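You operate a simulated robot arm through the tools that you are given. There is no shell and no other tool.

You run a simulated two-armed robot. Do the job below in one go: nothing can be reset, and whatever is moved stays where it is left.

TASK
Close up the upper bin: flap up and bolted, lid shut and locked.
Fine: slide both bolts home; turn the lid lever last.

Only the result counts: the job must be done as asked and must still hold three seconds after the hand-in. Knocking over, shifting, dropping, spilling or breaking anything else fails it. Lids that push on must go on centred and level and be pressed home; caps that screw on are set level and turned clockwise until they are tight.

THE ROBOT
Two 7-joint arms with two-finger parallel grippers on one trunk that stands fixed in place. Base frame: the origin is at the foot of the trunk, x ahead of it, y to its left, z up. Lengths are in m, angles in rad, forces in N, time in s.
The left shoulder is at [0.071, 0.156, 1.305], the right one opposite. Payload 3.91 kg a hand.
Tool frame (each hand has its own): the origin (TCP) lies between the finger pads and is the grasp point; the fingertips stand 0.03 m ahead of it; z points along the fingers, y is the line along which they close. The gripper opens to 0.11 m. The fingers are 0.02 m wide and 0.01 m thick; the gripper's body (0.048 by 0.112 m) begins 0.055 m behind the TCP.
Orientation is told as [roll, pitch, yaw] about the base's x, y, z axes, in that order, counted from this pose: with the fingers straight down and closing along the base's y, the tool's x points along the base's -x, its y along +y and its z along -z.

THE INTERFACE
- The arms move only by the tool drive_tool. It takes "left_commands", "right_commands" or both (then of equal length, played together; a hand with none holds still); each is a list of rows, each a list of 7 numbers: the shift along the tool's x, y, z in units of 30 mm (1.0 is 30 mm), then the turn, a rotation vector about the tool's x, y, z in units of 6 degrees (1.0 is 6 degrees), then the opening, from 0 (shut) to 1 (fully open). In form: [[tx, ty, tz, wx, wy, wz, jaw], ...]. A call has 1 to 20 rows; each row shifts and turns the commanded pose from where the row before left it, along the tool's axes as they then stand. A call with a number of a shift or a turn outside -1 to 1 is refused whole. Rows are played at 5 a second. More than 0.05 m and 0.15 rad between two rows, or a gripper value outside its range, and nothing of the call is played. A pose out of reach is approached as far as the arm can. The call stops where the force on the tool passes 40 N (or 10 N more than at its start, if that is more) or the arm is blocked; 0.2 s more then pass. The fingers move at their own pace (about 0.108 m/s each) and stop on an object; they squeeze with about 28 N. The grip force told is the motor's: it shows also when the fingers shut on nothing. Time passes only in rows, and 0.2 s behind the last, so rows that do not move let the fingers close. It gives the time, the measured TCP pose, the force on the tool (base axes), the opening and the grip force at its end, in the units of the frame above (readings bear some noise), with the torque about the TCP (base axes, N m) and any sound that the robot's microphone picked up, and new pictures: "pictures" is both (left out), scene, wrist or none (wrist: the cameras of the hands that moved).
- Cameras (640 x 400 px; columns grow to the right, rows downward): "scene" is now at [0.1286, -0.0511, 1.5535]; the picture's right is [-0.54, -0.84, 0.00], its down [-0.30, 0.19, -0.93] and it looks along [0.79, -0.50, -0.36] (base axes); focal length 257 px, centre (320, 200). "left" rides on the left gripper at [0.072, -0.017, -0.103] in its tool frame; the picture's right is [0.23, 0.97, 0.00], its down [-0.76, 0.18, -0.62] and it looks along [-0.61, 0.14, 0.78] (tool axes); focal length 222 px, centre (320, 200). "right" rides on the right gripper at [0.072, 0.017, -0.103] in its tool frame; the picture's right is [-0.23, 0.97, 0.00], its down [-0.76, -0.18, -0.62] and it looks along [-0.61, -0.14, 0.78] (tool axes); focal length 222 px, centre (320, 200). There is no depth. A picture from a camera that has moved, and an enlarged one, comes with that camera's place and axes in the base frame and with its lens.
- slide_trunk(by): slides the trunk up (or, below 0, down) by that many m; the arms and the scene camera ride with it, the base frame stays. It gives what a move gives, with no picture.
- head_to(pan, tilt): turns the head with the scene camera to pan (to the left, within 1.501 rad either way) and tilt (down, from -0.506 to 1.204), counted from straight ahead of the robot. It gives what a move gives, and a new picture of the scene camera.
- close_up(camera, box): a new picture of the part [left, top, right, bottom] of that camera's present view, enlarged. No time passes.
- sign_off(): hands the job in; it is judged then, once.

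Nothing tells you positions but the pictures and the camera data. Unless the task says otherwise, let go and move clear before handing in.

The tools are called after "Call:" as a command line: name --argument value ..., lists and objects as JSON in quotes. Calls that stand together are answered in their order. drive_tool: Moves the arms, as the interface text tells. Its arguments: {"type":"object","properties":{"left_commands":{"type":"array","items":{"type":"array","items":{"type":"number"}}},"right_commands":{"type":"array","items":{"type":"array","items":{"type":"number"}}},"pictures":{"type":"string","enum":["both","scene","wrist","none"]}},"required":[]} The other tools are called the same way: slide_trunk (by) slides the trunk up or down; head_to (pan, tilt) turns the head that bears the scene camera; close_up (camera, box) takes an enlarged picture of a part of a camera's view; sign_off () hands the job in.

At the start:

```text
time: 0.0
left_tcp_pos: [0.737, -0.0787, 1.5207]
left_tool_rot: [0.001, 0.001, 0.0]
left_contact_force: [-0.3, 0.5, -0.6]
left_moment: [-0.01, -0.01, 0.03]
left_opening: 0.1102
left_grasp_force: 0.1
right_tcp_pos: [0.3782, -0.5164, 1.4621]
right_tool_rot: [0.001, 0.001, -0.001]
right_contact_force: [-0.2, -0.6, 0.2]
right_moment: [0.0, 0.04, -0.01]
right_opening: 0.1101
right_grasp_force: 0.0
trunk travel left (down, up): [-0.75, 0.19]
head pan, tilt: [-0.571, 0.365]
```

scene: 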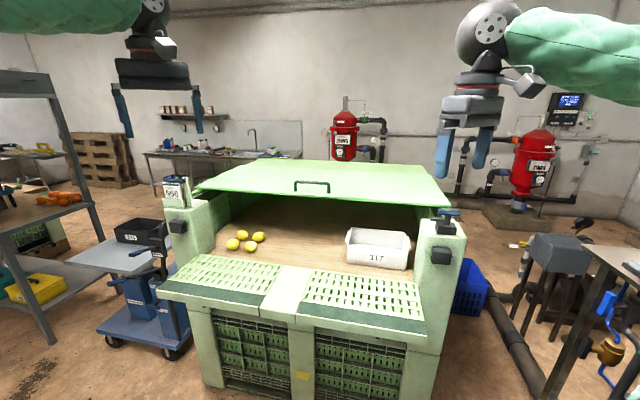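
right: 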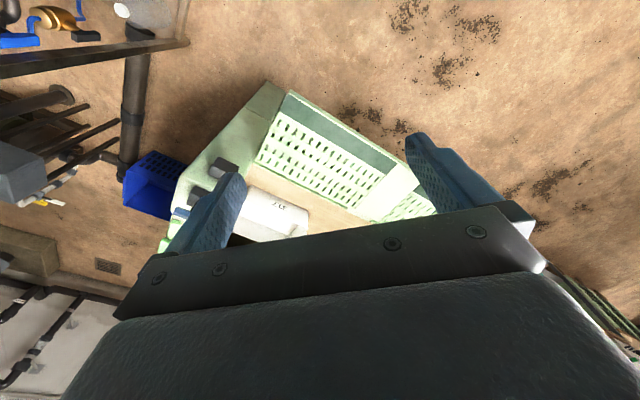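
left: 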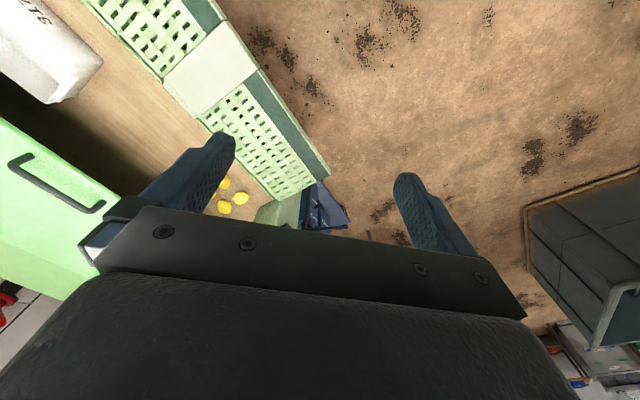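

I see a green double bin with its upper front flap folded down, its lid half open, lemons and a white tub inside, and bolt-like parts on the posts. I'll look closer at the posts, the flap and the lid before moving.

Call:
close_up --camera "scene" --box '[400, 180, 480, 300]'

Call:
close_up --camera "scene" --box '[150, 160, 250, 310]'

Call:
close_up --camera "scene" --box '[150, 240, 450, 400]'

Call:
close_up --camera "scene" --box '[180, 140, 470, 290]'

```text
3.33 times, centred on (440, 240) of scene
camera zoom: at [0.1286, -0.0511, 1.5535], right [-0.54, -0.84, 0.0], down [-0.3, 0.19, -0.93], along [0.79, -0.5, -0.36], focal length 858 px, centre (-80, 67)
```

zoom: 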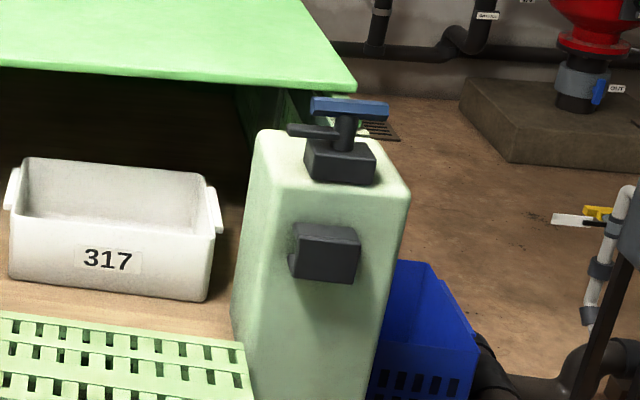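

```text
2.67 times, centred on (200, 235) of scene
camera zoom: at [0.1286, -0.0511, 1.5535], right [-0.54, -0.84, 0.0], down [-0.3, 0.19, -0.93], along [0.79, -0.5, -0.36], focal length 686 px, centre (640, 107)
```

zoom: 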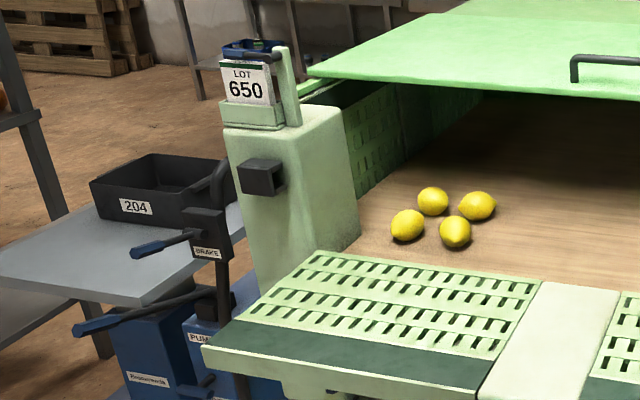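

```text
2.13 times, centred on (300, 320) of scene
camera zoom: at [0.1286, -0.0511, 1.5535], right [-0.54, -0.84, 0.0], down [-0.3, 0.19, -0.93], along [0.79, -0.5, -0.36], focal length 549 px, centre (363, -56)
```

zoom: 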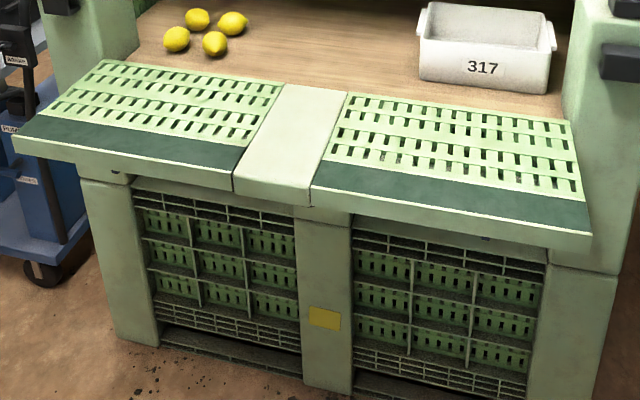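

```text
2.21 times, centred on (325, 215) of scene
camera zoom: at [0.1286, -0.0511, 1.5535], right [-0.54, -0.84, 0.0], down [-0.3, 0.19, -0.93], along [0.79, -0.5, -0.36], focal length 568 px, centre (309, 167)
```

zoom: 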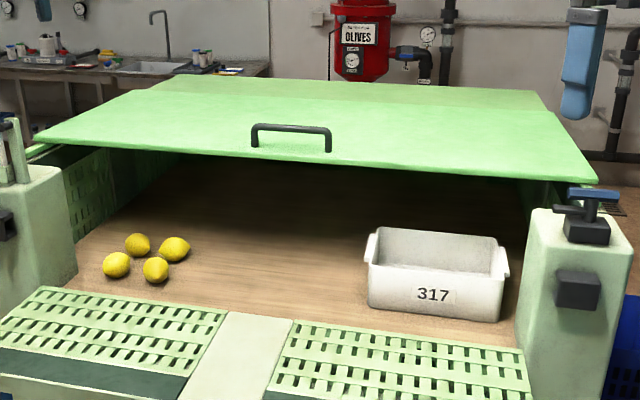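

The bin sits turned about 45° to my right; its flap edge runs roughly from (1.12, 0.04, 0.90) to (0.44, -0.64, 0.90). I'll look around with the head for the surroundings before lowering the trunk to see the flap's underside.

Call:
head_to --pan -0.785 --tilt 0.75

Call:
head_to --pan -1.5 --tilt 0.6

Call:
head_to --pan 0.3 --tilt 0.7

```text
time: 0.9
left_tcp_pos: [0.7359, -0.0795, 1.5206]
left_tool_rot: [0.001, 0.0, 0.0]
left_contact_force: [-0.5, 0.6, 0.7]
left_moment: [0.03, -0.02, 0.0]
left_opening: 0.1102
left_grasp_force: 0.1
right_tcp_pos: [0.3783, -0.5169, 1.4599]
right_tool_rot: [0.001, 0.002, 0.0]
right_contact_force: [0.3, -0.9, 0.6]
right_moment: [0.03, -0.01, -0.04]
right_opening: 0.1096
right_grasp_force: 0.0
trunk travel left (down, up): [-0.75, 0.19]
head pan, tilt: [-0.785, 0.75]
camera scene: at [0.1089, -0.0595, 1.5192], right [-0.71, -0.71, 0.0], down [-0.48, 0.48, -0.73], along [0.52, -0.52, -0.68], focal length 257 px, centre (320, 200)
```

scene: 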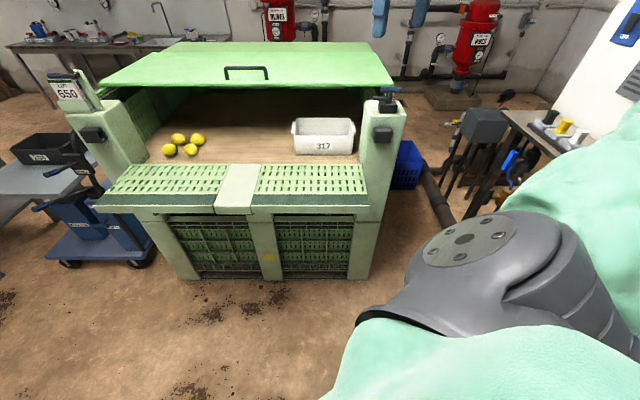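

```text
time: 1.9
left_tcp_pos: [0.7359, -0.0787, 1.5196]
left_tool_rot: [0.0, 0.0, 0.001]
left_contact_force: [-1.5, -0.1, -0.8]
left_moment: [-0.01, -0.01, 0.01]
left_opening: 0.1101
left_grasp_force: 0.1
right_tcp_pos: [0.3783, -0.5169, 1.4613]
right_tool_rot: [0.001, 0.0, -0.001]
right_contact_force: [-0.5, -0.3, -0.5]
right_moment: [0.05, -0.03, 0.02]
right_opening: 0.1099
right_grasp_force: 0.1
trunk travel left (down, up): [-0.75, 0.19]
head pan, tilt: [-1.499, 0.6]
camera scene: at [0.0567, -0.089, 1.532], right [-1.0, -0.07, 0.0], down [-0.04, 0.56, -0.82], along [0.06, -0.82, -0.57], focal length 257 px, centre (320, 200)
```

scene: 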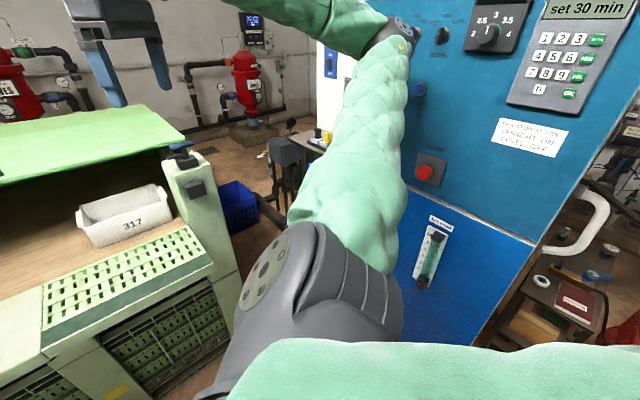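

```text
time: 3.7
left_tcp_pos: [0.7367, -0.0794, 1.5206]
left_tool_rot: [0.0, -0.001, 0.0]
left_contact_force: [-0.2, 0.3, 0.0]
left_moment: [-0.01, 0.0, 0.01]
left_opening: 0.11
left_grasp_force: 0.0
right_tcp_pos: [0.3774, -0.5173, 1.4615]
right_tool_rot: [0.001, 0.0, 0.0]
right_contact_force: [0.2, 0.2, 0.5]
right_moment: [0.0, -0.03, -0.01]
right_opening: 0.1099
right_grasp_force: 0.1
trunk travel left (down, up): [-0.75, 0.19]
head pan, tilt: [0.3, 0.7]
camera scene: at [0.1315, 0.0242, 1.5234], right [0.3, -0.96, 0.0], down [-0.62, -0.19, -0.76], along [0.73, 0.23, -0.64], focal length 257 px, centre (320, 200)
```

scene: 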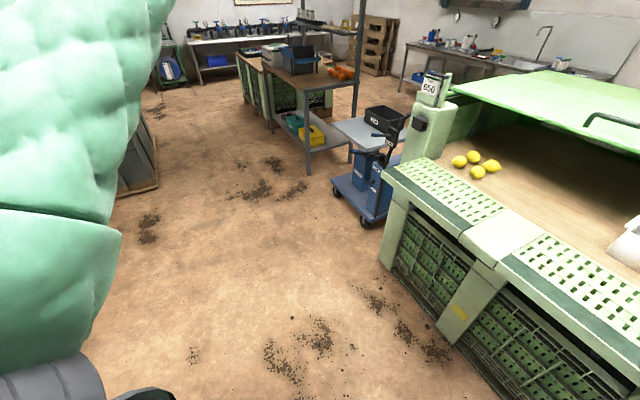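

Back to the front of the bin with pan about -1.1 and a steep tilt, to see the floor space beneath the right arm and measure better.

Call:
head_to --pan -1.3 --tilt 1.15

Call:
head_to --pan -0.785 --tilt 0.5

Call:
close_up --camera "scene" --box '[60, 160, 260, 285]'

Call:
close_up --camera "scene" --box '[230, 160, 430, 285]'

Call:
close_up --camera "scene" --box '[80, 250, 400, 400]'

```text
time: 5.4
left_tcp_pos: [0.7368, -0.0789, 1.52]
left_tool_rot: [0.0, 0.0, 0.0]
left_contact_force: [-0.8, 0.0, -0.6]
left_moment: [0.0, 0.01, 0.02]
left_opening: 0.1099
left_grasp_force: 0.0
right_tcp_pos: [0.3778, -0.5169, 1.4602]
right_tool_rot: [0.0, 0.0, 0.0]
right_contact_force: [-0.1, 0.5, 0.1]
right_moment: [-0.01, 0.01, -0.06]
right_opening: 0.1101
right_grasp_force: 0.1
trunk travel left (down, up): [-0.75, 0.19]
head pan, tilt: [-1.3, 1.15]
camera scene: at [0.0663, -0.0583, 1.4903], right [-0.96, -0.27, 0.0], down [-0.24, 0.88, -0.41], along [0.11, -0.39, -0.91], focal length 257 px, centre (320, 200)
```

scene: 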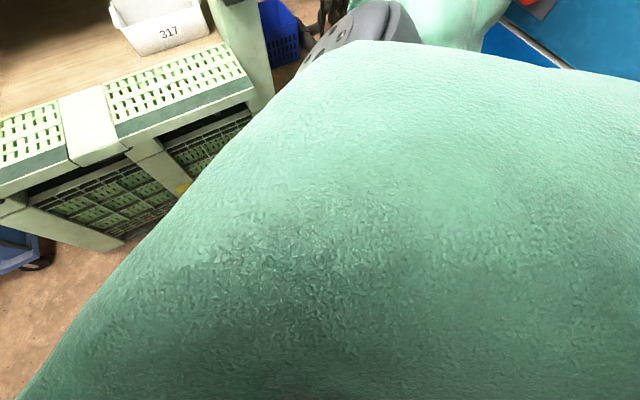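

```text
time: 6.4
left_tcp_pos: [0.7368, -0.0792, 1.5205]
left_tool_rot: [-0.002, -0.001, 0.0]
left_contact_force: [0.2, -0.6, 0.5]
left_moment: [-0.01, 0.01, 0.03]
left_opening: 0.1101
left_grasp_force: 0.1
right_tcp_pos: [0.3776, -0.517, 1.4612]
right_tool_rot: [-0.001, -0.001, -0.001]
right_contact_force: [0.6, -0.3, -0.2]
right_moment: [0.05, 0.0, -0.01]
right_opening: 0.1099
right_grasp_force: 0.1
trunk travel left (down, up): [-0.75, 0.19]
head pan, tilt: [-0.785, 0.499]
camera scene: at [0.1146, -0.0653, 1.541], right [-0.71, -0.71, 0.0], down [-0.34, 0.34, -0.88], along [0.62, -0.62, -0.48], focal length 257 px, centre (320, 200)
```

scene: 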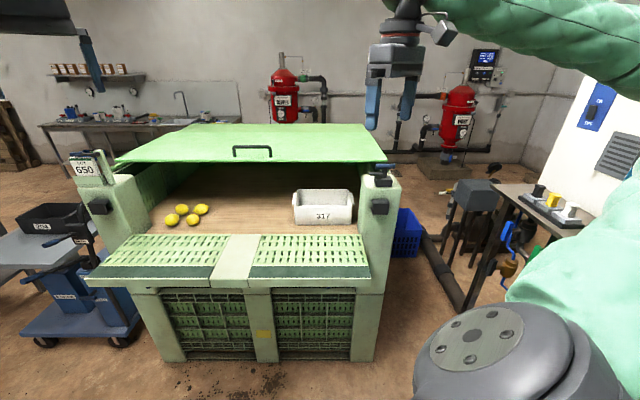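

```text
3.20 times, centred on (160, 222) of scene
camera zoom: at [0.1146, -0.0653, 1.541], right [-0.71, -0.71, 0.0], down [-0.34, 0.34, -0.88], along [0.62, -0.62, -0.48], focal length 824 px, centre (832, 128)
```

zoom: 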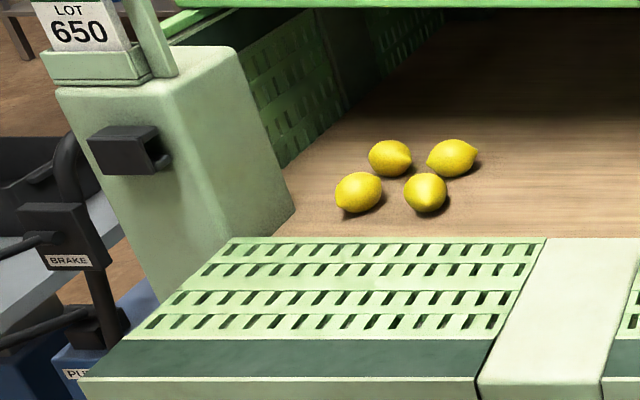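

```text
3.20 times, centred on (330, 222) of scene
camera zoom: at [0.1146, -0.0653, 1.541], right [-0.71, -0.71, 0.0], down [-0.34, 0.34, -0.88], along [0.62, -0.62, -0.48], focal length 824 px, centre (288, 128)
```

zoom: 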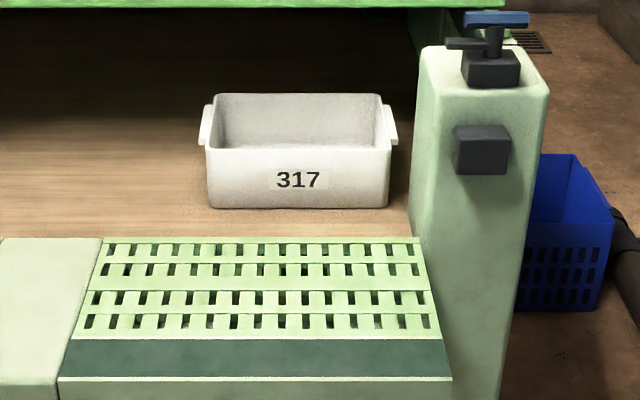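

```text
2.00 times, centred on (240, 325) of scene
camera zoom: at [0.1146, -0.0653, 1.541], right [-0.71, -0.71, 0.0], down [-0.34, 0.34, -0.88], along [0.62, -0.62, -0.48], focal length 515 px, centre (480, -50)
```

zoom: 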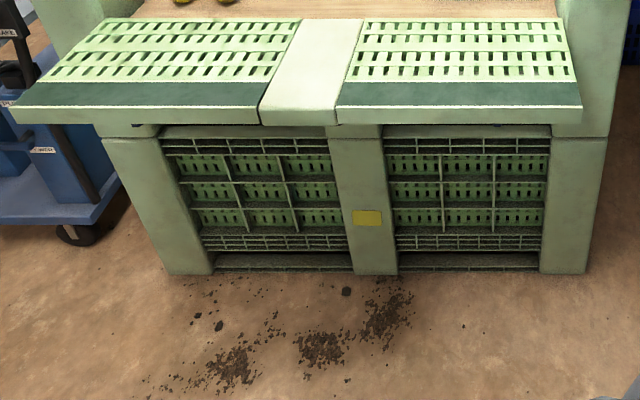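

The bin squares up with pan -0.785: flap tip at about n=0.76 m from me, hinge at 1.0 m, height 0.90; hollow keeper blocks sit on both posts at height about 1.06, so the bolts must be on the flap's underside. I lower the trunk to look from below and get on level with the work.

Call:
slide_trunk --by -0.3

Call:
head_to --pan -0.785 --tilt 0.2

```text
time: 9.4
left_tcp_pos: [0.7345, -0.0783, 1.2191]
left_tool_rot: [-0.001, 0.0, -0.001]
left_contact_force: [0.6, -0.6, 0.1]
left_moment: [0.01, 0.02, -0.01]
left_opening: 0.1101
left_grasp_force: 0.1
right_tcp_pos: [0.3763, -0.5167, 1.1613]
right_tool_rot: [0.001, 0.0, -0.002]
right_contact_force: [-0.2, 0.5, -0.2]
right_moment: [0.01, 0.02, -0.02]
right_opening: 0.1101
right_grasp_force: 0.0
trunk travel left (down, up): [-0.45, 0.49]
head pan, tilt: [-0.785, 0.499]
```

```text
time: 10.2
left_tcp_pos: [0.7361, -0.0784, 1.2199]
left_tool_rot: [0.0, 0.0, 0.0]
left_contact_force: [-0.3, -0.8, -0.1]
left_moment: [-0.02, 0.0, 0.0]
left_opening: 0.1102
left_grasp_force: 0.1
right_tcp_pos: [0.3779, -0.5168, 1.1611]
right_tool_rot: [-0.001, -0.001, -0.001]
right_contact_force: [-0.2, -0.1, 0.4]
right_moment: [-0.03, 0.0, -0.02]
right_opening: 0.1099
right_grasp_force: 0.1
trunk travel left (down, up): [-0.45, 0.49]
head pan, tilt: [-0.785, 0.201]
camera scene: at [0.1161, -0.0667, 1.2687], right [-0.71, -0.71, 0.0], down [-0.14, 0.14, -0.98], along [0.69, -0.69, -0.2], focal length 257 px, centre (320, 200)
```

scene: 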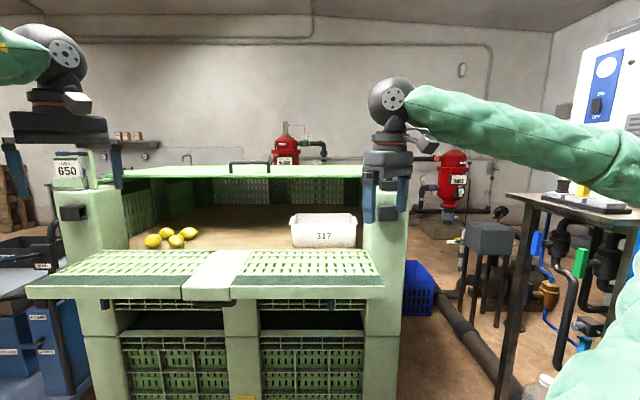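

Small dark parts hang under the flap near each end. I lower further to see them from below.

Call:
slide_trunk --by -0.45

Call:
head_to --pan -0.785 --tilt 0.0

Call:
close_up --camera "scene" --box '[60, 100, 240, 212]'

Call:
close_up --camera "scene" --box '[240, 100, 420, 212]'

```text
refused: -0.45 is not a number from -0.4 to 0.4
```

```text
time: 11.0
left_tcp_pos: [0.736, -0.0789, 1.22]
left_tool_rot: [0.0, 0.0, 0.001]
left_contact_force: [0.1, 0.8, -0.5]
left_moment: [0.02, 0.01, -0.01]
left_opening: 0.1098
left_grasp_force: 0.0
right_tcp_pos: [0.3777, -0.5179, 1.1606]
right_tool_rot: [-0.002, 0.0, 0.001]
right_contact_force: [0.1, -0.8, -0.3]
right_moment: [0.0, -0.04, 0.01]
right_opening: 0.11
right_grasp_force: 0.1
trunk travel left (down, up): [-0.45, 0.49]
head pan, tilt: [-0.785, 0.0]
camera scene: at [0.1139, -0.0645, 1.2872], right [-0.71, -0.71, 0.0], down [0.0, 0.0, -1.0], along [0.71, -0.71, 0.0], focal length 257 px, centre (320, 200)
```

scene: 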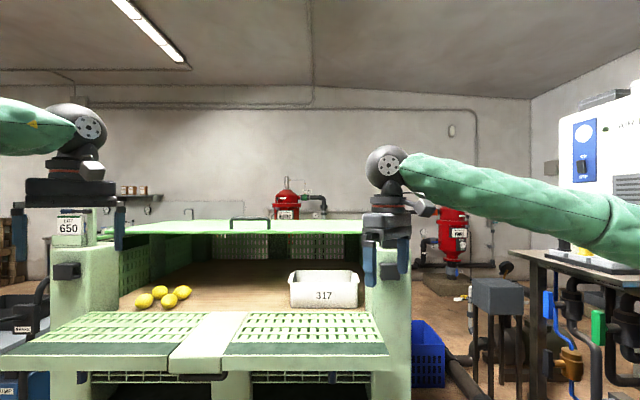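

```text
3.56 times, centred on (150, 156) of scene
camera zoom: at [0.1139, -0.0645, 1.2872], right [-0.71, -0.71, 0.0], down [0.0, 0.0, -1.0], along [0.71, -0.71, 0.0], focal length 915 px, centre (924, 356)
```

zoom: 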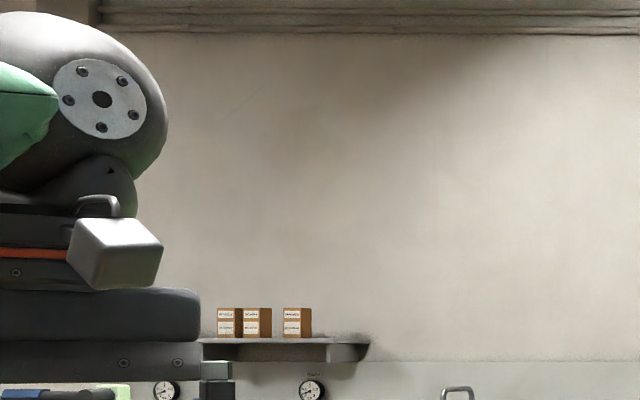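

```text
3.56 times, centred on (330, 156) of scene
camera zoom: at [0.1139, -0.0645, 1.2872], right [-0.71, -0.71, 0.0], down [0.0, 0.0, -1.0], along [0.71, -0.71, 0.0], focal length 915 px, centre (284, 356)
```

zoom: 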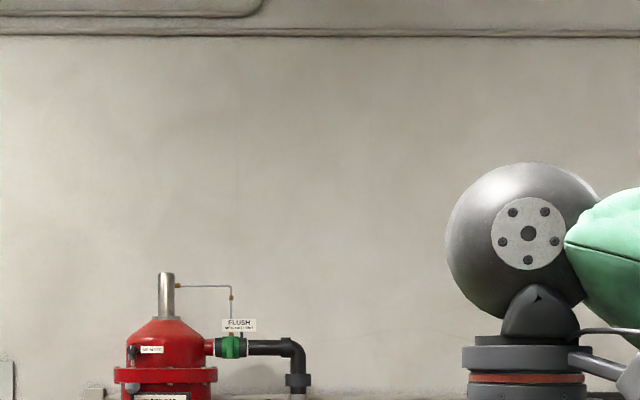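

The right arm's elbow is near a bench and the blue machine, so I won't lower further. I look more closely at the lid, posts and keepers from this level view.

Call:
close_up --camera "scene" --box '[40, 190, 200, 290]'

Call:
close_up --camera "scene" --box '[200, 190, 360, 290]'

Call:
close_up --camera "scene" --box '[300, 190, 460, 290]'

Call:
close_up --camera "scene" --box '[0, 290, 240, 400]'

Call:
close_up --camera "scene" --box '[200, 290, 420, 400]'

```text
4.00 times, centred on (120, 240) of scene
camera zoom: at [0.1139, -0.0645, 1.2872], right [-0.71, -0.71, 0.0], down [0.0, 0.0, -1.0], along [0.71, -0.71, 0.0], focal length 1029 px, centre (1120, 40)
```

zoom: 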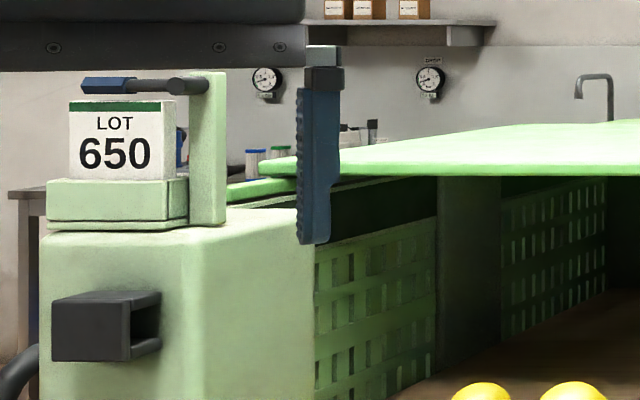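

```text
4.00 times, centred on (280, 240) of scene
camera zoom: at [0.1139, -0.0645, 1.2872], right [-0.71, -0.71, 0.0], down [0.0, 0.0, -1.0], along [0.71, -0.71, 0.0], focal length 1029 px, centre (480, 40)
```

zoom: 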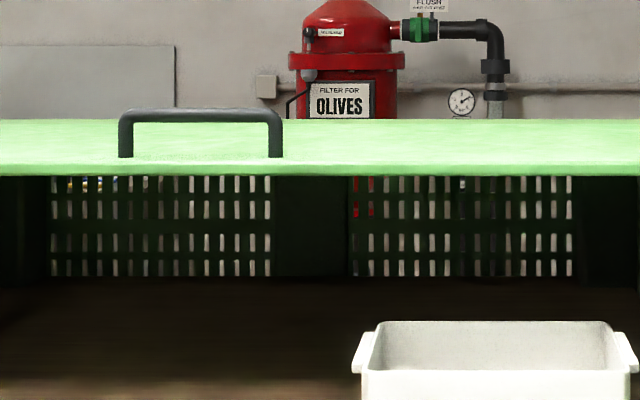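

```text
4.00 times, centred on (380, 240) of scene
camera zoom: at [0.1139, -0.0645, 1.2872], right [-0.71, -0.71, 0.0], down [0.0, 0.0, -1.0], along [0.71, -0.71, 0.0], focal length 1029 px, centre (80, 40)
```

zoom: 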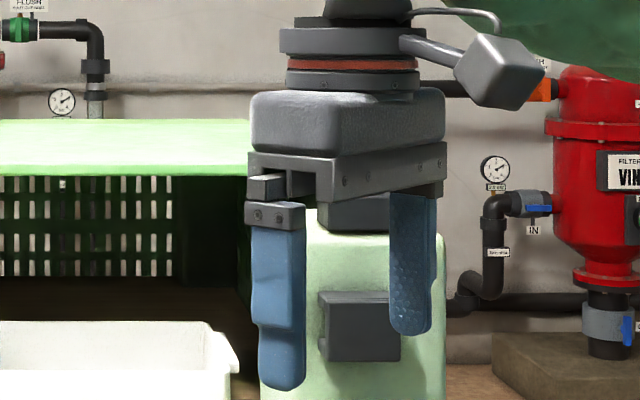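

```text
2.67 times, centred on (120, 345) of scene
camera zoom: at [0.1139, -0.0645, 1.2872], right [-0.71, -0.71, 0.0], down [0.0, 0.0, -1.0], along [0.71, -0.71, 0.0], focal length 686 px, centre (853, -187)
```

zoom: 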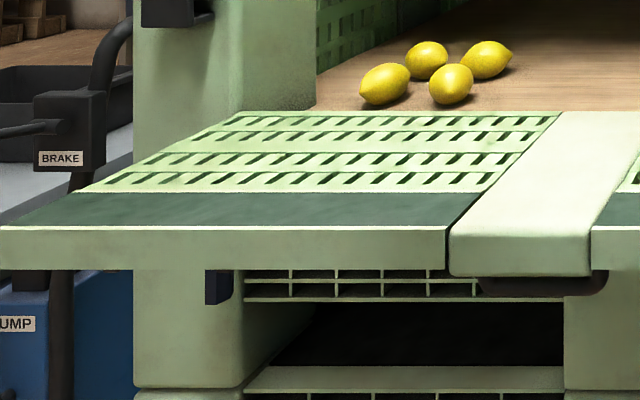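

```text
2.91 times, centred on (310, 345) of scene
camera zoom: at [0.1139, -0.0645, 1.2872], right [-0.71, -0.71, 0.0], down [0.0, 0.0, -1.0], along [0.71, -0.71, 0.0], focal length 749 px, centre (349, -222)
```

zoom: 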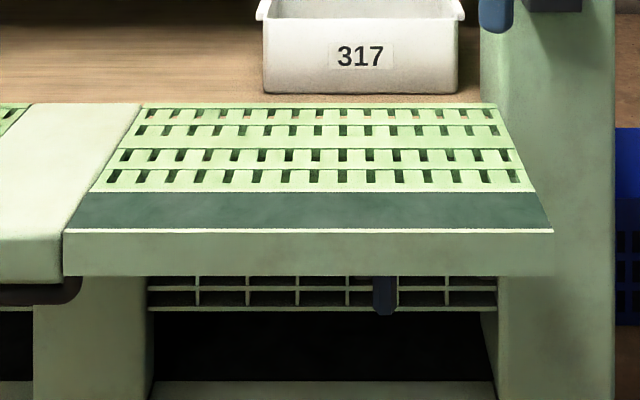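

I can see a blue bolt knob under each end of the flap, a pull handle at its centre, a lever on each post, and a lid with its front edge near n=1.2. How the lid moves is unclear, so I'll raise up and look down on it.

Call:
slide_trunk --by 0.4

Call:
head_to --pan -0.785 --tilt 0.5

Call:
close_up --camera "scene" --box '[80, 120, 280, 245]'

Call:
close_up --camera "scene" --box '[230, 120, 430, 245]'

Call:
close_up --camera "scene" --box '[360, 170, 424, 210]'

Call:
close_up --camera "scene" --box '[60, 160, 140, 210]'

```text
time: 14.8
left_tcp_pos: [0.7366, -0.0787, 1.6205]
left_tool_rot: [0.002, -0.001, 0.0]
left_contact_force: [-0.6, 0.7, -0.6]
left_moment: [0.02, -0.01, 0.05]
left_opening: 0.1099
left_grasp_force: 0.1
right_tcp_pos: [0.3779, -0.5179, 1.5605]
right_tool_rot: [0.001, 0.0, 0.0]
right_contact_force: [1.2, 0.0, 0.0]
right_moment: [-0.03, -0.01, 0.02]
right_opening: 0.1099
right_grasp_force: 0.1
trunk travel left (down, up): [-0.85, 0.09]
head pan, tilt: [-0.785, 0.0]
```

```text
time: 15.7
left_tcp_pos: [0.7365, -0.0787, 1.6207]
left_tool_rot: [0.001, 0.001, 0.0]
left_contact_force: [-0.7, 0.5, 0.6]
left_moment: [0.02, 0.02, 0.0]
left_opening: 0.11
left_grasp_force: 0.1
right_tcp_pos: [0.3772, -0.5164, 1.561]
right_tool_rot: [0.001, -0.001, 0.0]
right_contact_force: [1.3, -0.6, -0.6]
right_moment: [-0.03, -0.01, -0.01]
right_opening: 0.1101
right_grasp_force: 0.0
trunk travel left (down, up): [-0.85, 0.09]
head pan, tilt: [-0.785, 0.499]
camera scene: at [0.1146, -0.0652, 1.6412], right [-0.71, -0.71, 0.0], down [-0.34, 0.34, -0.88], along [0.62, -0.62, -0.48], focal length 257 px, centre (320, 200)
```

scene: 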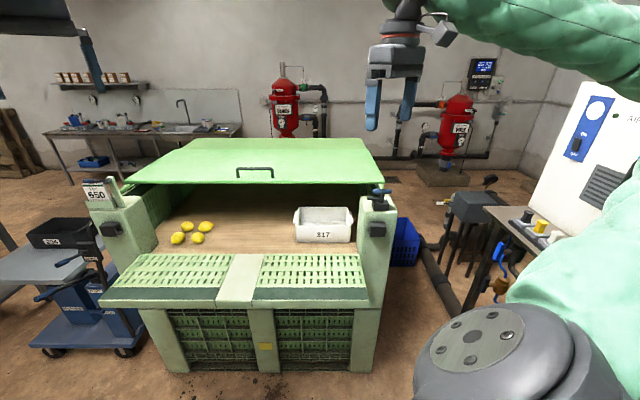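

```text
3.20 times, centred on (180, 182) of scene
camera zoom: at [0.1146, -0.0652, 1.6412], right [-0.71, -0.71, 0.0], down [-0.34, 0.34, -0.88], along [0.62, -0.62, -0.48], focal length 824 px, centre (768, 256)
```

zoom: 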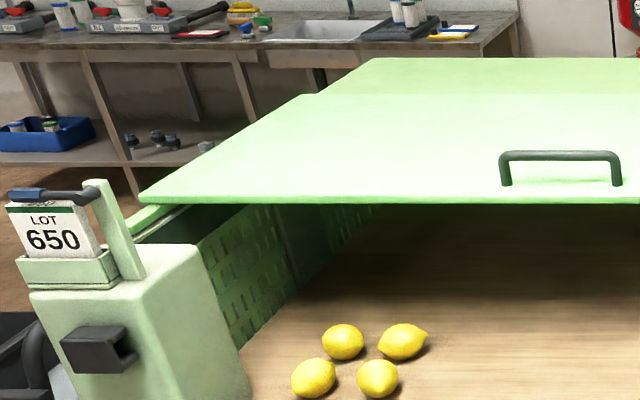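

```text
3.20 times, centred on (330, 182) of scene
camera zoom: at [0.1146, -0.0652, 1.6412], right [-0.71, -0.71, 0.0], down [-0.34, 0.34, -0.88], along [0.62, -0.62, -0.48], focal length 824 px, centre (288, 256)
```

zoom: 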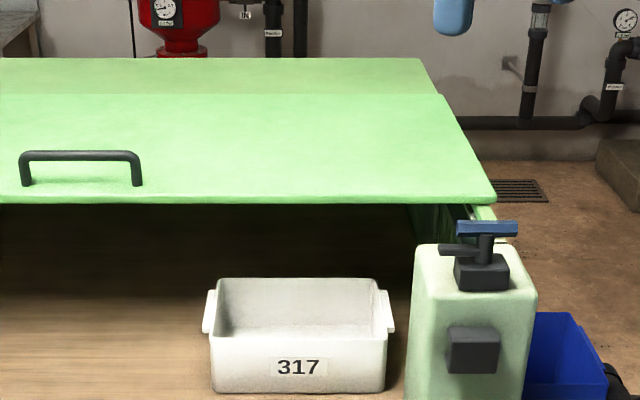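

```text
10.00 times, centred on (392, 190) of scene
camera zoom: at [0.1146, -0.0652, 1.6412], right [-0.71, -0.71, 0.0], down [-0.34, 0.34, -0.88], along [0.62, -0.62, -0.48], focal length 2574 px, centre (-400, 300)
```

zoom: 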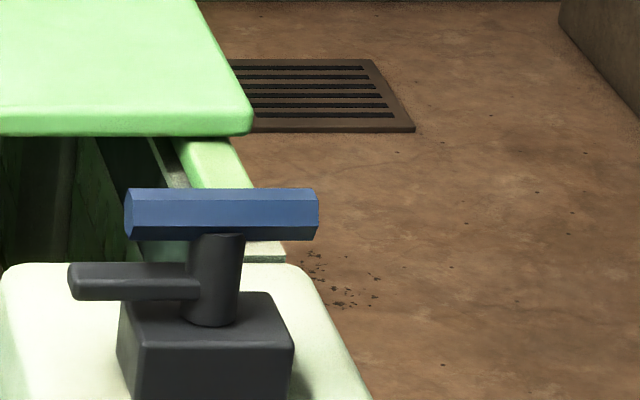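

```text
8.00 times, centred on (100, 185) of scene
camera zoom: at [0.1146, -0.0652, 1.6412], right [-0.71, -0.71, 0.0], down [-0.34, 0.34, -0.88], along [0.62, -0.62, -0.48], focal length 2059 px, centre (2080, 320)
```

zoom: 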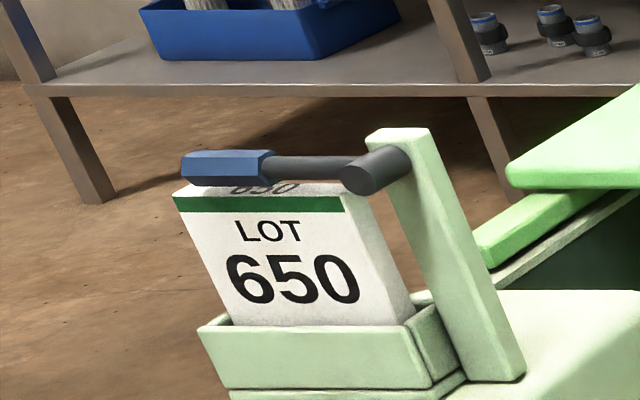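

The lid looks like a level panel lying on side rails with its front edge about 0.2 m behind the flap plane. I'll use the wrist cameras for a better look at the levers, rails and lid.

Call:
close_up --camera "right" --box '[120, 120, 320, 245]'

Call:
close_up --camera "left" --box '[0, 0, 640, 400]'

Call:
close_up --camera "right" --box '[0, 0, 640, 400]'

```text
3.20 times, centred on (220, 182) of right
camera zoom: at [0.306, -0.4998, 1.664], right [0.23, 0.97, 0.0], down [0.76, -0.18, 0.62], along [0.61, -0.14, -0.78], focal length 711 px, centre (640, 256)
```

zoom: 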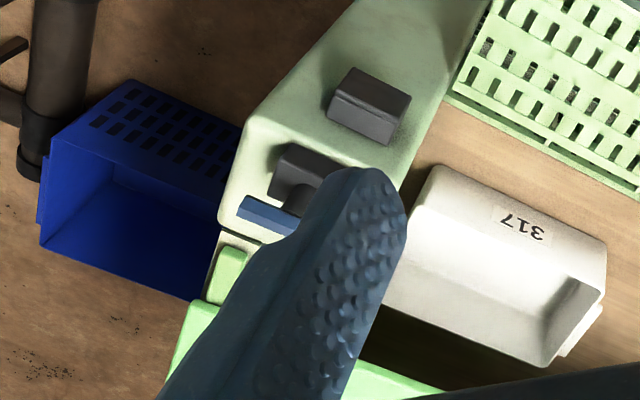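

```text
1.00 times, centred on (320, 200) of left (not enlarged: the box is as wide or as high as the picture)
camera zoom: at [0.663, -0.0957, 1.7233], right [-0.23, 0.97, 0.0], down [0.76, 0.18, 0.62], along [0.61, 0.14, -0.78], focal length 222 px, centre (320, 200)
```

zoom: 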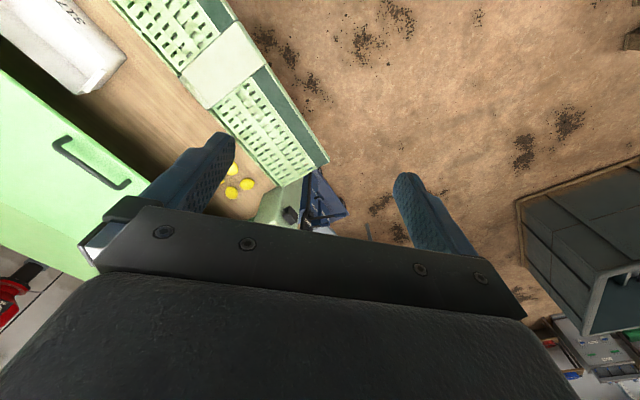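

```text
1.00 times, centred on (320, 200) of right (not enlarged: the box is as wide or as high as the picture)
camera zoom: at [0.306, -0.4998, 1.664], right [0.23, 0.97, 0.0], down [0.76, -0.18, 0.62], along [0.61, -0.14, -0.78], focal length 222 px, centre (320, 200)
```

zoom: 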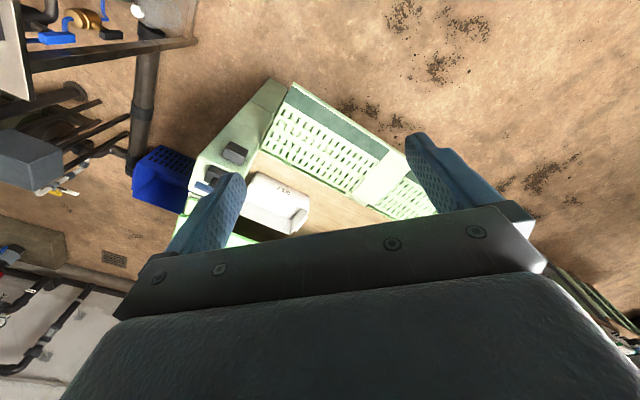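

The wrist views confirm the layout. I'll turn both hands to point horizontally at the bin (yaw 45° right, then pitch up), in place and well clear, before going down to flap height.

Call:
drive_tool --left_commands '[[0, 0, 0, 0, 0, 1, 0], [0, 0, 0, 0, 0, 1, 0], [0, 0, 0, 0, 0, 1, 0], [0, 0, 0, 0, 0, 1, 0], [0, 0, 0, 0, 0, 1, 0], [0, 0, 0, 0, 0, 1, 0], [0, 0, 0, 0, 0, 1, 0], [0, 0, 0, 0, 0, 0.5, 0]]' --right_commands '[[0, 0, 0, 0, 0, 1, 1], [0, 0, 0, 0, 0, 1, 1], [0, 0, 0, 0, 0, 1, 1], [0, 0, 0, 0, 0, 1, 1], [0, 0, 0, 0, 0, 1, 1], [0, 0, 0, 0, 0, 1, 1], [0, 0, 0, 0, 0, 1, 1], [0, 0, 0, 0, 0, 0.5, 1]]' --pictures "both"

```text
time: 17.5
left_tcp_pos: [0.7367, -0.0793, 1.619]
left_tool_rot: [0.0, 0.002, -0.785]
left_contact_force: [0.1, -1.2, -0.2]
left_moment: [0.0, 0.03, 0.04]
left_opening: 0.0
left_grasp_force: 27.9
right_tcp_pos: [0.3774, -0.5175, 1.5608]
right_tool_rot: [0.0, 0.0, -0.787]
right_contact_force: [-0.1, -0.2, 1.1]
right_moment: [0.0, -0.02, 0.0]
right_opening: 0.1101
right_grasp_force: 0.0
trunk travel left (down, up): [-0.85, 0.09]
head pan, tilt: [-0.785, 0.499]
camera scene: at [0.1148, -0.0649, 1.6411], right [-0.71, -0.71, 0.0], down [-0.34, 0.34, -0.88], along [0.62, -0.62, -0.48], focal length 257 px, centre (320, 200)
camera right: at [0.3393, -0.4529, 1.6639], right [0.85, 0.53, 0.0], down [0.41, -0.66, 0.62], along [0.33, -0.53, -0.78], focal length 222 px, centre (320, 200)
camera left: at [0.6725, -0.0399, 1.7228], right [0.53, 0.85, 0.0], down [0.66, -0.41, 0.62], along [0.53, -0.33, -0.78], focal length 222 px, centre (320, 200)
```

scene: 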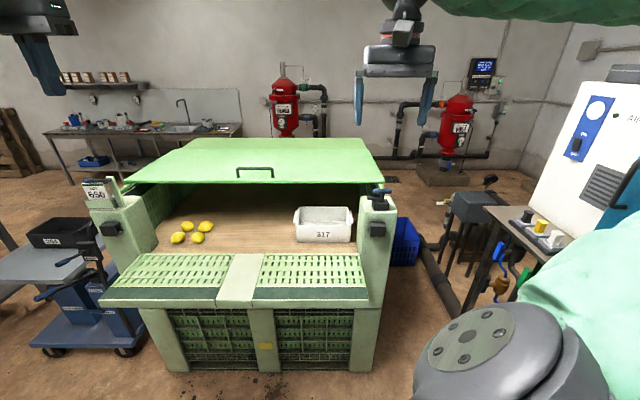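
right: 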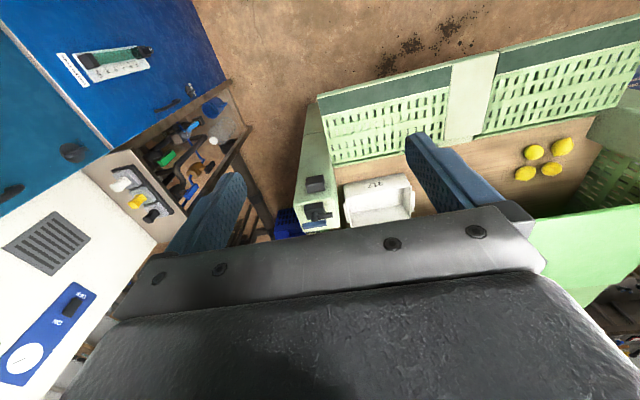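
left: 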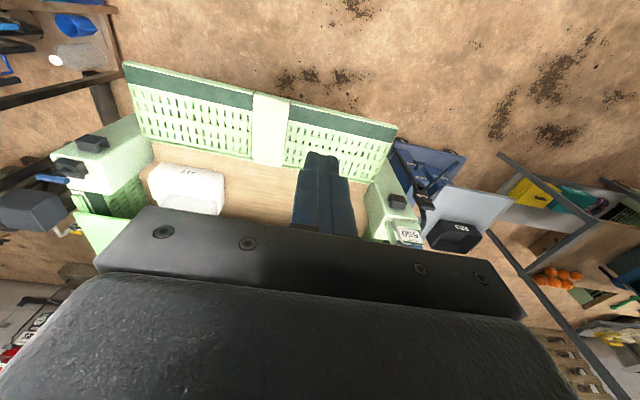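

Good overview from the left wrist camera; I zoom on the right post with its lever and rail, and the left post.

Call:
close_up --camera "left" --box '[20, 130, 180, 230]'

Call:
close_up --camera "left" --box '[350, 150, 478, 230]'

Call:
close_up --camera "right" --box '[280, 150, 376, 210]'

```text
4.00 times, centred on (100, 180) of left
camera zoom: at [0.6725, -0.0399, 1.7228], right [0.53, 0.85, 0.0], down [0.66, -0.41, 0.62], along [0.53, -0.33, -0.78], focal length 888 px, centre (1200, 280)
```

zoom: 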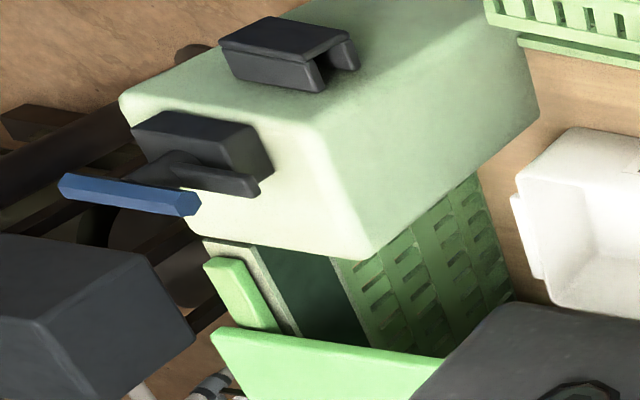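

```text
5.00 times, centred on (414, 190) of left
camera zoom: at [0.6725, -0.0399, 1.7228], right [0.53, 0.85, 0.0], down [0.66, -0.41, 0.62], along [0.53, -0.33, -0.78], focal length 1111 px, centre (-150, 250)
```

zoom: 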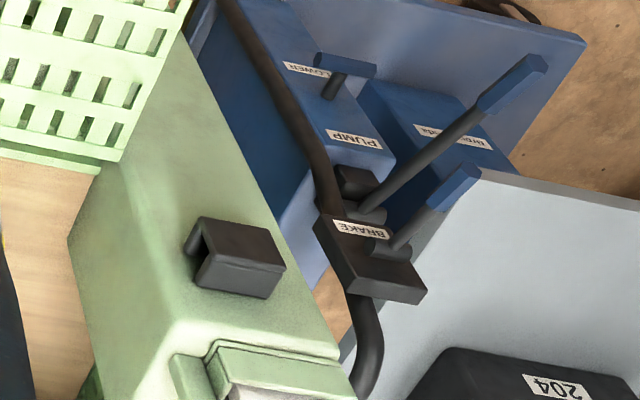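

```text
6.67 times, centred on (328, 180) of right
camera zoom: at [0.3393, -0.4529, 1.6639], right [0.85, 0.53, 0.0], down [0.41, -0.66, 0.62], along [0.33, -0.53, -0.78], focal length 1481 px, centre (267, 333)
```

zoom: 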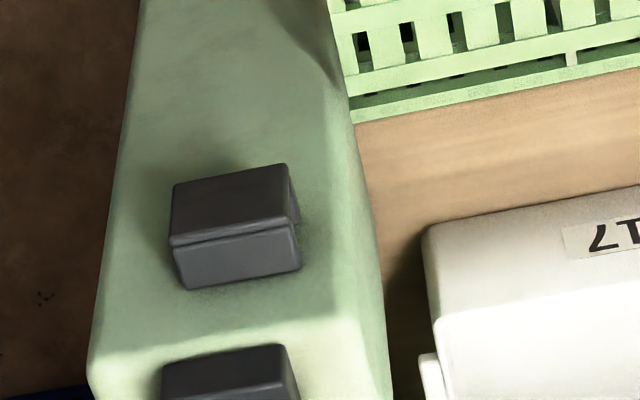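

Geometry is now firmer: posts n 0.99–1.12, top z 1.12; lid top z≈1.16, front edge n≈1.19. Next I pitch both hands to point horizontally at the bin.

Call:
drive_tool --left_commands '[[0, 0, 0, 0, -1, 0, 0], [0, 0, 0, 0, -1, 0, 0], [0, 0, 0, 0, -1, 0, 0], [0, 0, 0, 0, -1, 0, 0], [0, 0, 0, 0, -1, 0, 0], [0, 0, 0, 0, -1, 0, 0], [0, 0, 0, 0, -1, 0, 0], [0, 0, 0, 0, -1, 0, 0], [0, 0, 0, 0, -1, 0, 0], [0, 0, 0, 0, -1, 0, 0], [0, 0, 0, 0, -1, 0, 0], [0, 0, 0, 0, -1, 0, 0], [0, 0, 0, 0, -1, 0, 0], [0, 0, 0, 0, -1, 0, 0], [0, 0, 0, 0, -1, 0, 0]]' --right_commands '[[0, 0, 0, 0, -1, 0, 1], [0, 0, 0, 0, -1, 0, 1], [0, 0, 0, 0, -1, 0, 1], [0, 0, 0, 0, -1, 0, 1], [0, 0, 0, 0, -1, 0, 1], [0, 0, 0, 0, -1, 0, 1], [0, 0, 0, 0, -1, 0, 1], [0, 0, 0, 0, -1, 0, 1], [0, 0, 0, 0, -1, 0, 1], [0, 0, 0, 0, -1, 0, 1], [0, 0, 0, 0, -1, 0, 1], [0, 0, 0, 0, -1, 0, 1], [0, 0, 0, 0, -1, 0, 1], [0, 0, 0, 0, -1, 0, 1], [0, 0, 0, 0, -1, 0, 1]]'

```text
time: 20.7
left_tcp_pos: [0.7379, -0.0801, 1.6211]
left_tool_rot: [-2.942, -1.569, 2.158]
left_contact_force: [0.5, -0.2, -0.6]
left_moment: [0.03, 0.0, -0.02]
left_opening: 0.0
left_grasp_force: 28.0
right_tcp_pos: [0.4489, -0.5735, 1.6459]
right_tool_rot: [-1.846, -1.569, 1.062]
right_contact_force: [0.5, 0.2, 0.4]
right_moment: [-0.05, -0.01, 0.03]
right_opening: 0.1099
right_grasp_force: 0.1
right hand out of reach, approached as far as the arm can: row 8, 9, 10, 11, 12, 13, 14, 15
trunk travel left (down, up): [-0.85, 0.09]
head pan, tilt: [-0.785, 0.499]
camera scene: at [0.1159, -0.0656, 1.6411], right [-0.71, -0.71, 0.0], down [-0.34, 0.34, -0.88], along [0.62, -0.62, -0.48], focal length 257 px, centre (320, 200)
camera right: at [0.3889, -0.4888, 1.5736], right [0.69, 0.69, 0.23], down [-0.57, 0.31, 0.76], along [0.45, -0.65, 0.61], focal length 222 px, centre (320, 200)
camera left: at [0.6521, -0.0182, 1.5478], right [0.69, 0.69, -0.23], down [-0.32, 0.57, 0.76], along [0.65, -0.45, 0.61], focal length 222 px, centre (320, 200)
```

scene: 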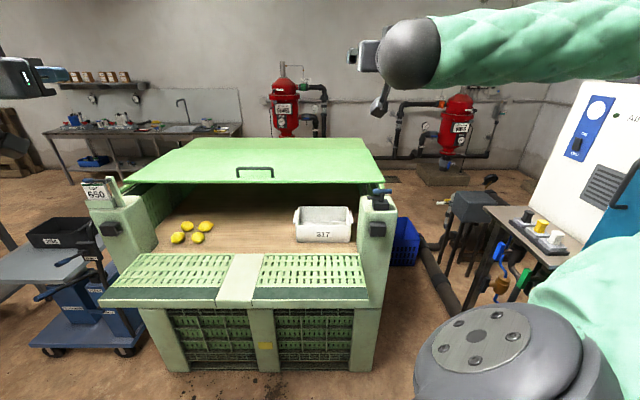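
right: 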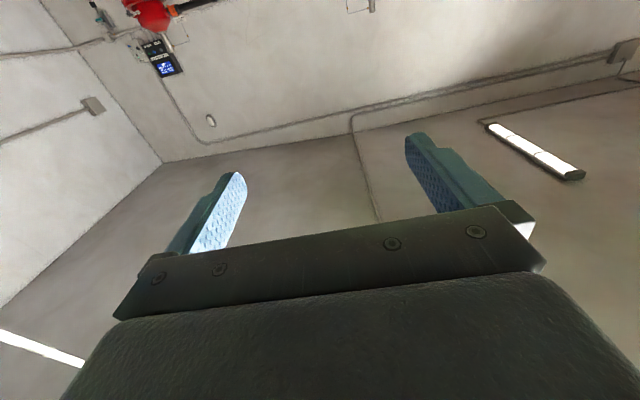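
left: 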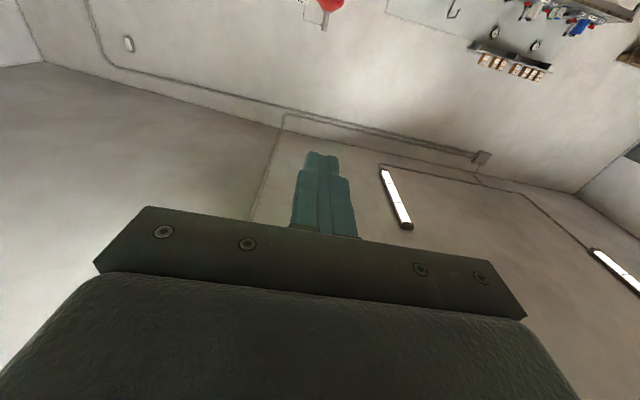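

The right arm settled a bit forward of its command because it was too folded. I check its elbow against the bench and the blue machine.

Call:
head_to --pan -1.4 --tilt 0.3

```text
time: 21.7
left_tcp_pos: [0.7363, -0.0784, 1.6216]
left_tool_rot: [-0.422, -1.57, -0.364]
left_contact_force: [1.0, -0.1, -0.5]
left_moment: [0.01, -0.02, -0.01]
left_opening: 0.0001
left_grasp_force: 27.9
right_tcp_pos: [0.4491, -0.5732, 1.6468]
right_tool_rot: [-0.167, -1.571, -0.618]
right_contact_force: [0.0, -0.9, 0.0]
right_moment: [0.01, -0.01, 0.0]
right_opening: 0.1102
right_grasp_force: 0.0
trunk travel left (down, up): [-0.85, 0.09]
head pan, tilt: [-1.4, 0.3]
camera scene: at [0.0663, -0.0927, 1.6595], right [-0.99, -0.17, 0.0], down [-0.05, 0.29, -0.96], along [0.16, -0.94, -0.3], focal length 257 px, centre (320, 200)
```

scene: 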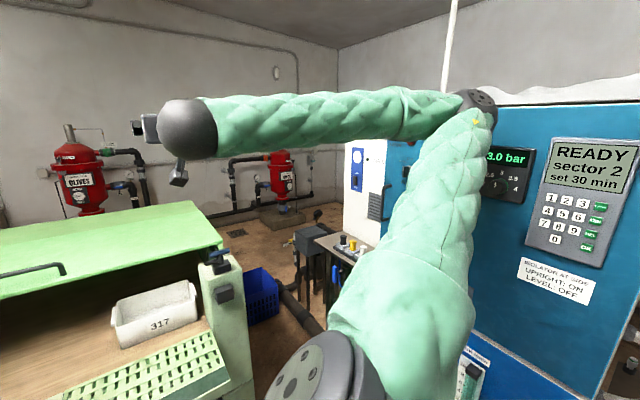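

Elbow is well clear of everything. I lower the trunk so the shoulders are near work height.

Call:
slide_trunk --by -0.4

Call:
head_to --pan -0.785 --tilt 0.35

```text
time: 25.6
left_tcp_pos: [0.7369, -0.0783, 1.2209]
left_tool_rot: [-3.057, -1.57, 2.27]
left_contact_force: [0.5, -0.4, 0.0]
left_moment: [-0.01, 0.0, 0.04]
left_opening: 0.0002
left_grasp_force: 27.5
right_tcp_pos: [0.448, -0.5736, 1.2468]
right_tool_rot: [-0.268, -1.571, -0.518]
right_contact_force: [-1.7, 0.5, 0.7]
right_moment: [-0.01, 0.04, -0.07]
right_opening: 0.1099
right_grasp_force: 0.1
trunk travel left (down, up): [-0.45, 0.49]
head pan, tilt: [-1.4, 0.3]
```

```text
time: 26.6
left_tcp_pos: [0.7354, -0.0786, 1.2214]
left_tool_rot: [-3.004, -1.57, 2.221]
left_contact_force: [-0.8, -0.3, 0.0]
left_moment: [-0.05, -0.03, 0.03]
left_opening: 0.0
left_grasp_force: 27.7
right_tcp_pos: [0.4484, -0.5737, 1.2459]
right_tool_rot: [-0.26, -1.57, -0.529]
right_contact_force: [0.7, 0.3, -0.1]
right_moment: [0.0, 0.02, -0.01]
right_opening: 0.1102
right_grasp_force: 0.2
trunk travel left (down, up): [-0.45, 0.49]
head pan, tilt: [-0.785, 0.351]
camera scene: at [0.1159, -0.0666, 1.2548], right [-0.71, -0.71, 0.0], down [-0.24, 0.24, -0.94], along [0.66, -0.66, -0.34], focal length 257 px, centre (320, 200)
```

scene: 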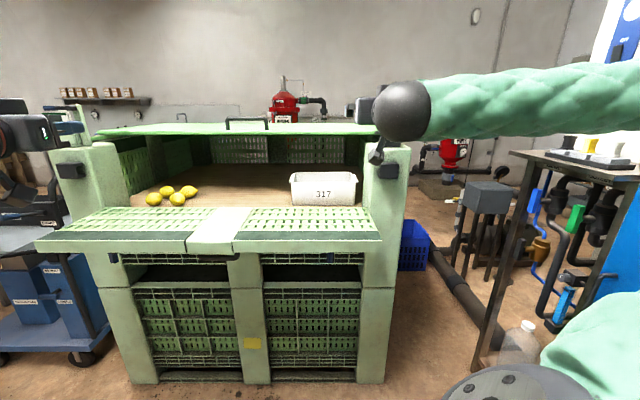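

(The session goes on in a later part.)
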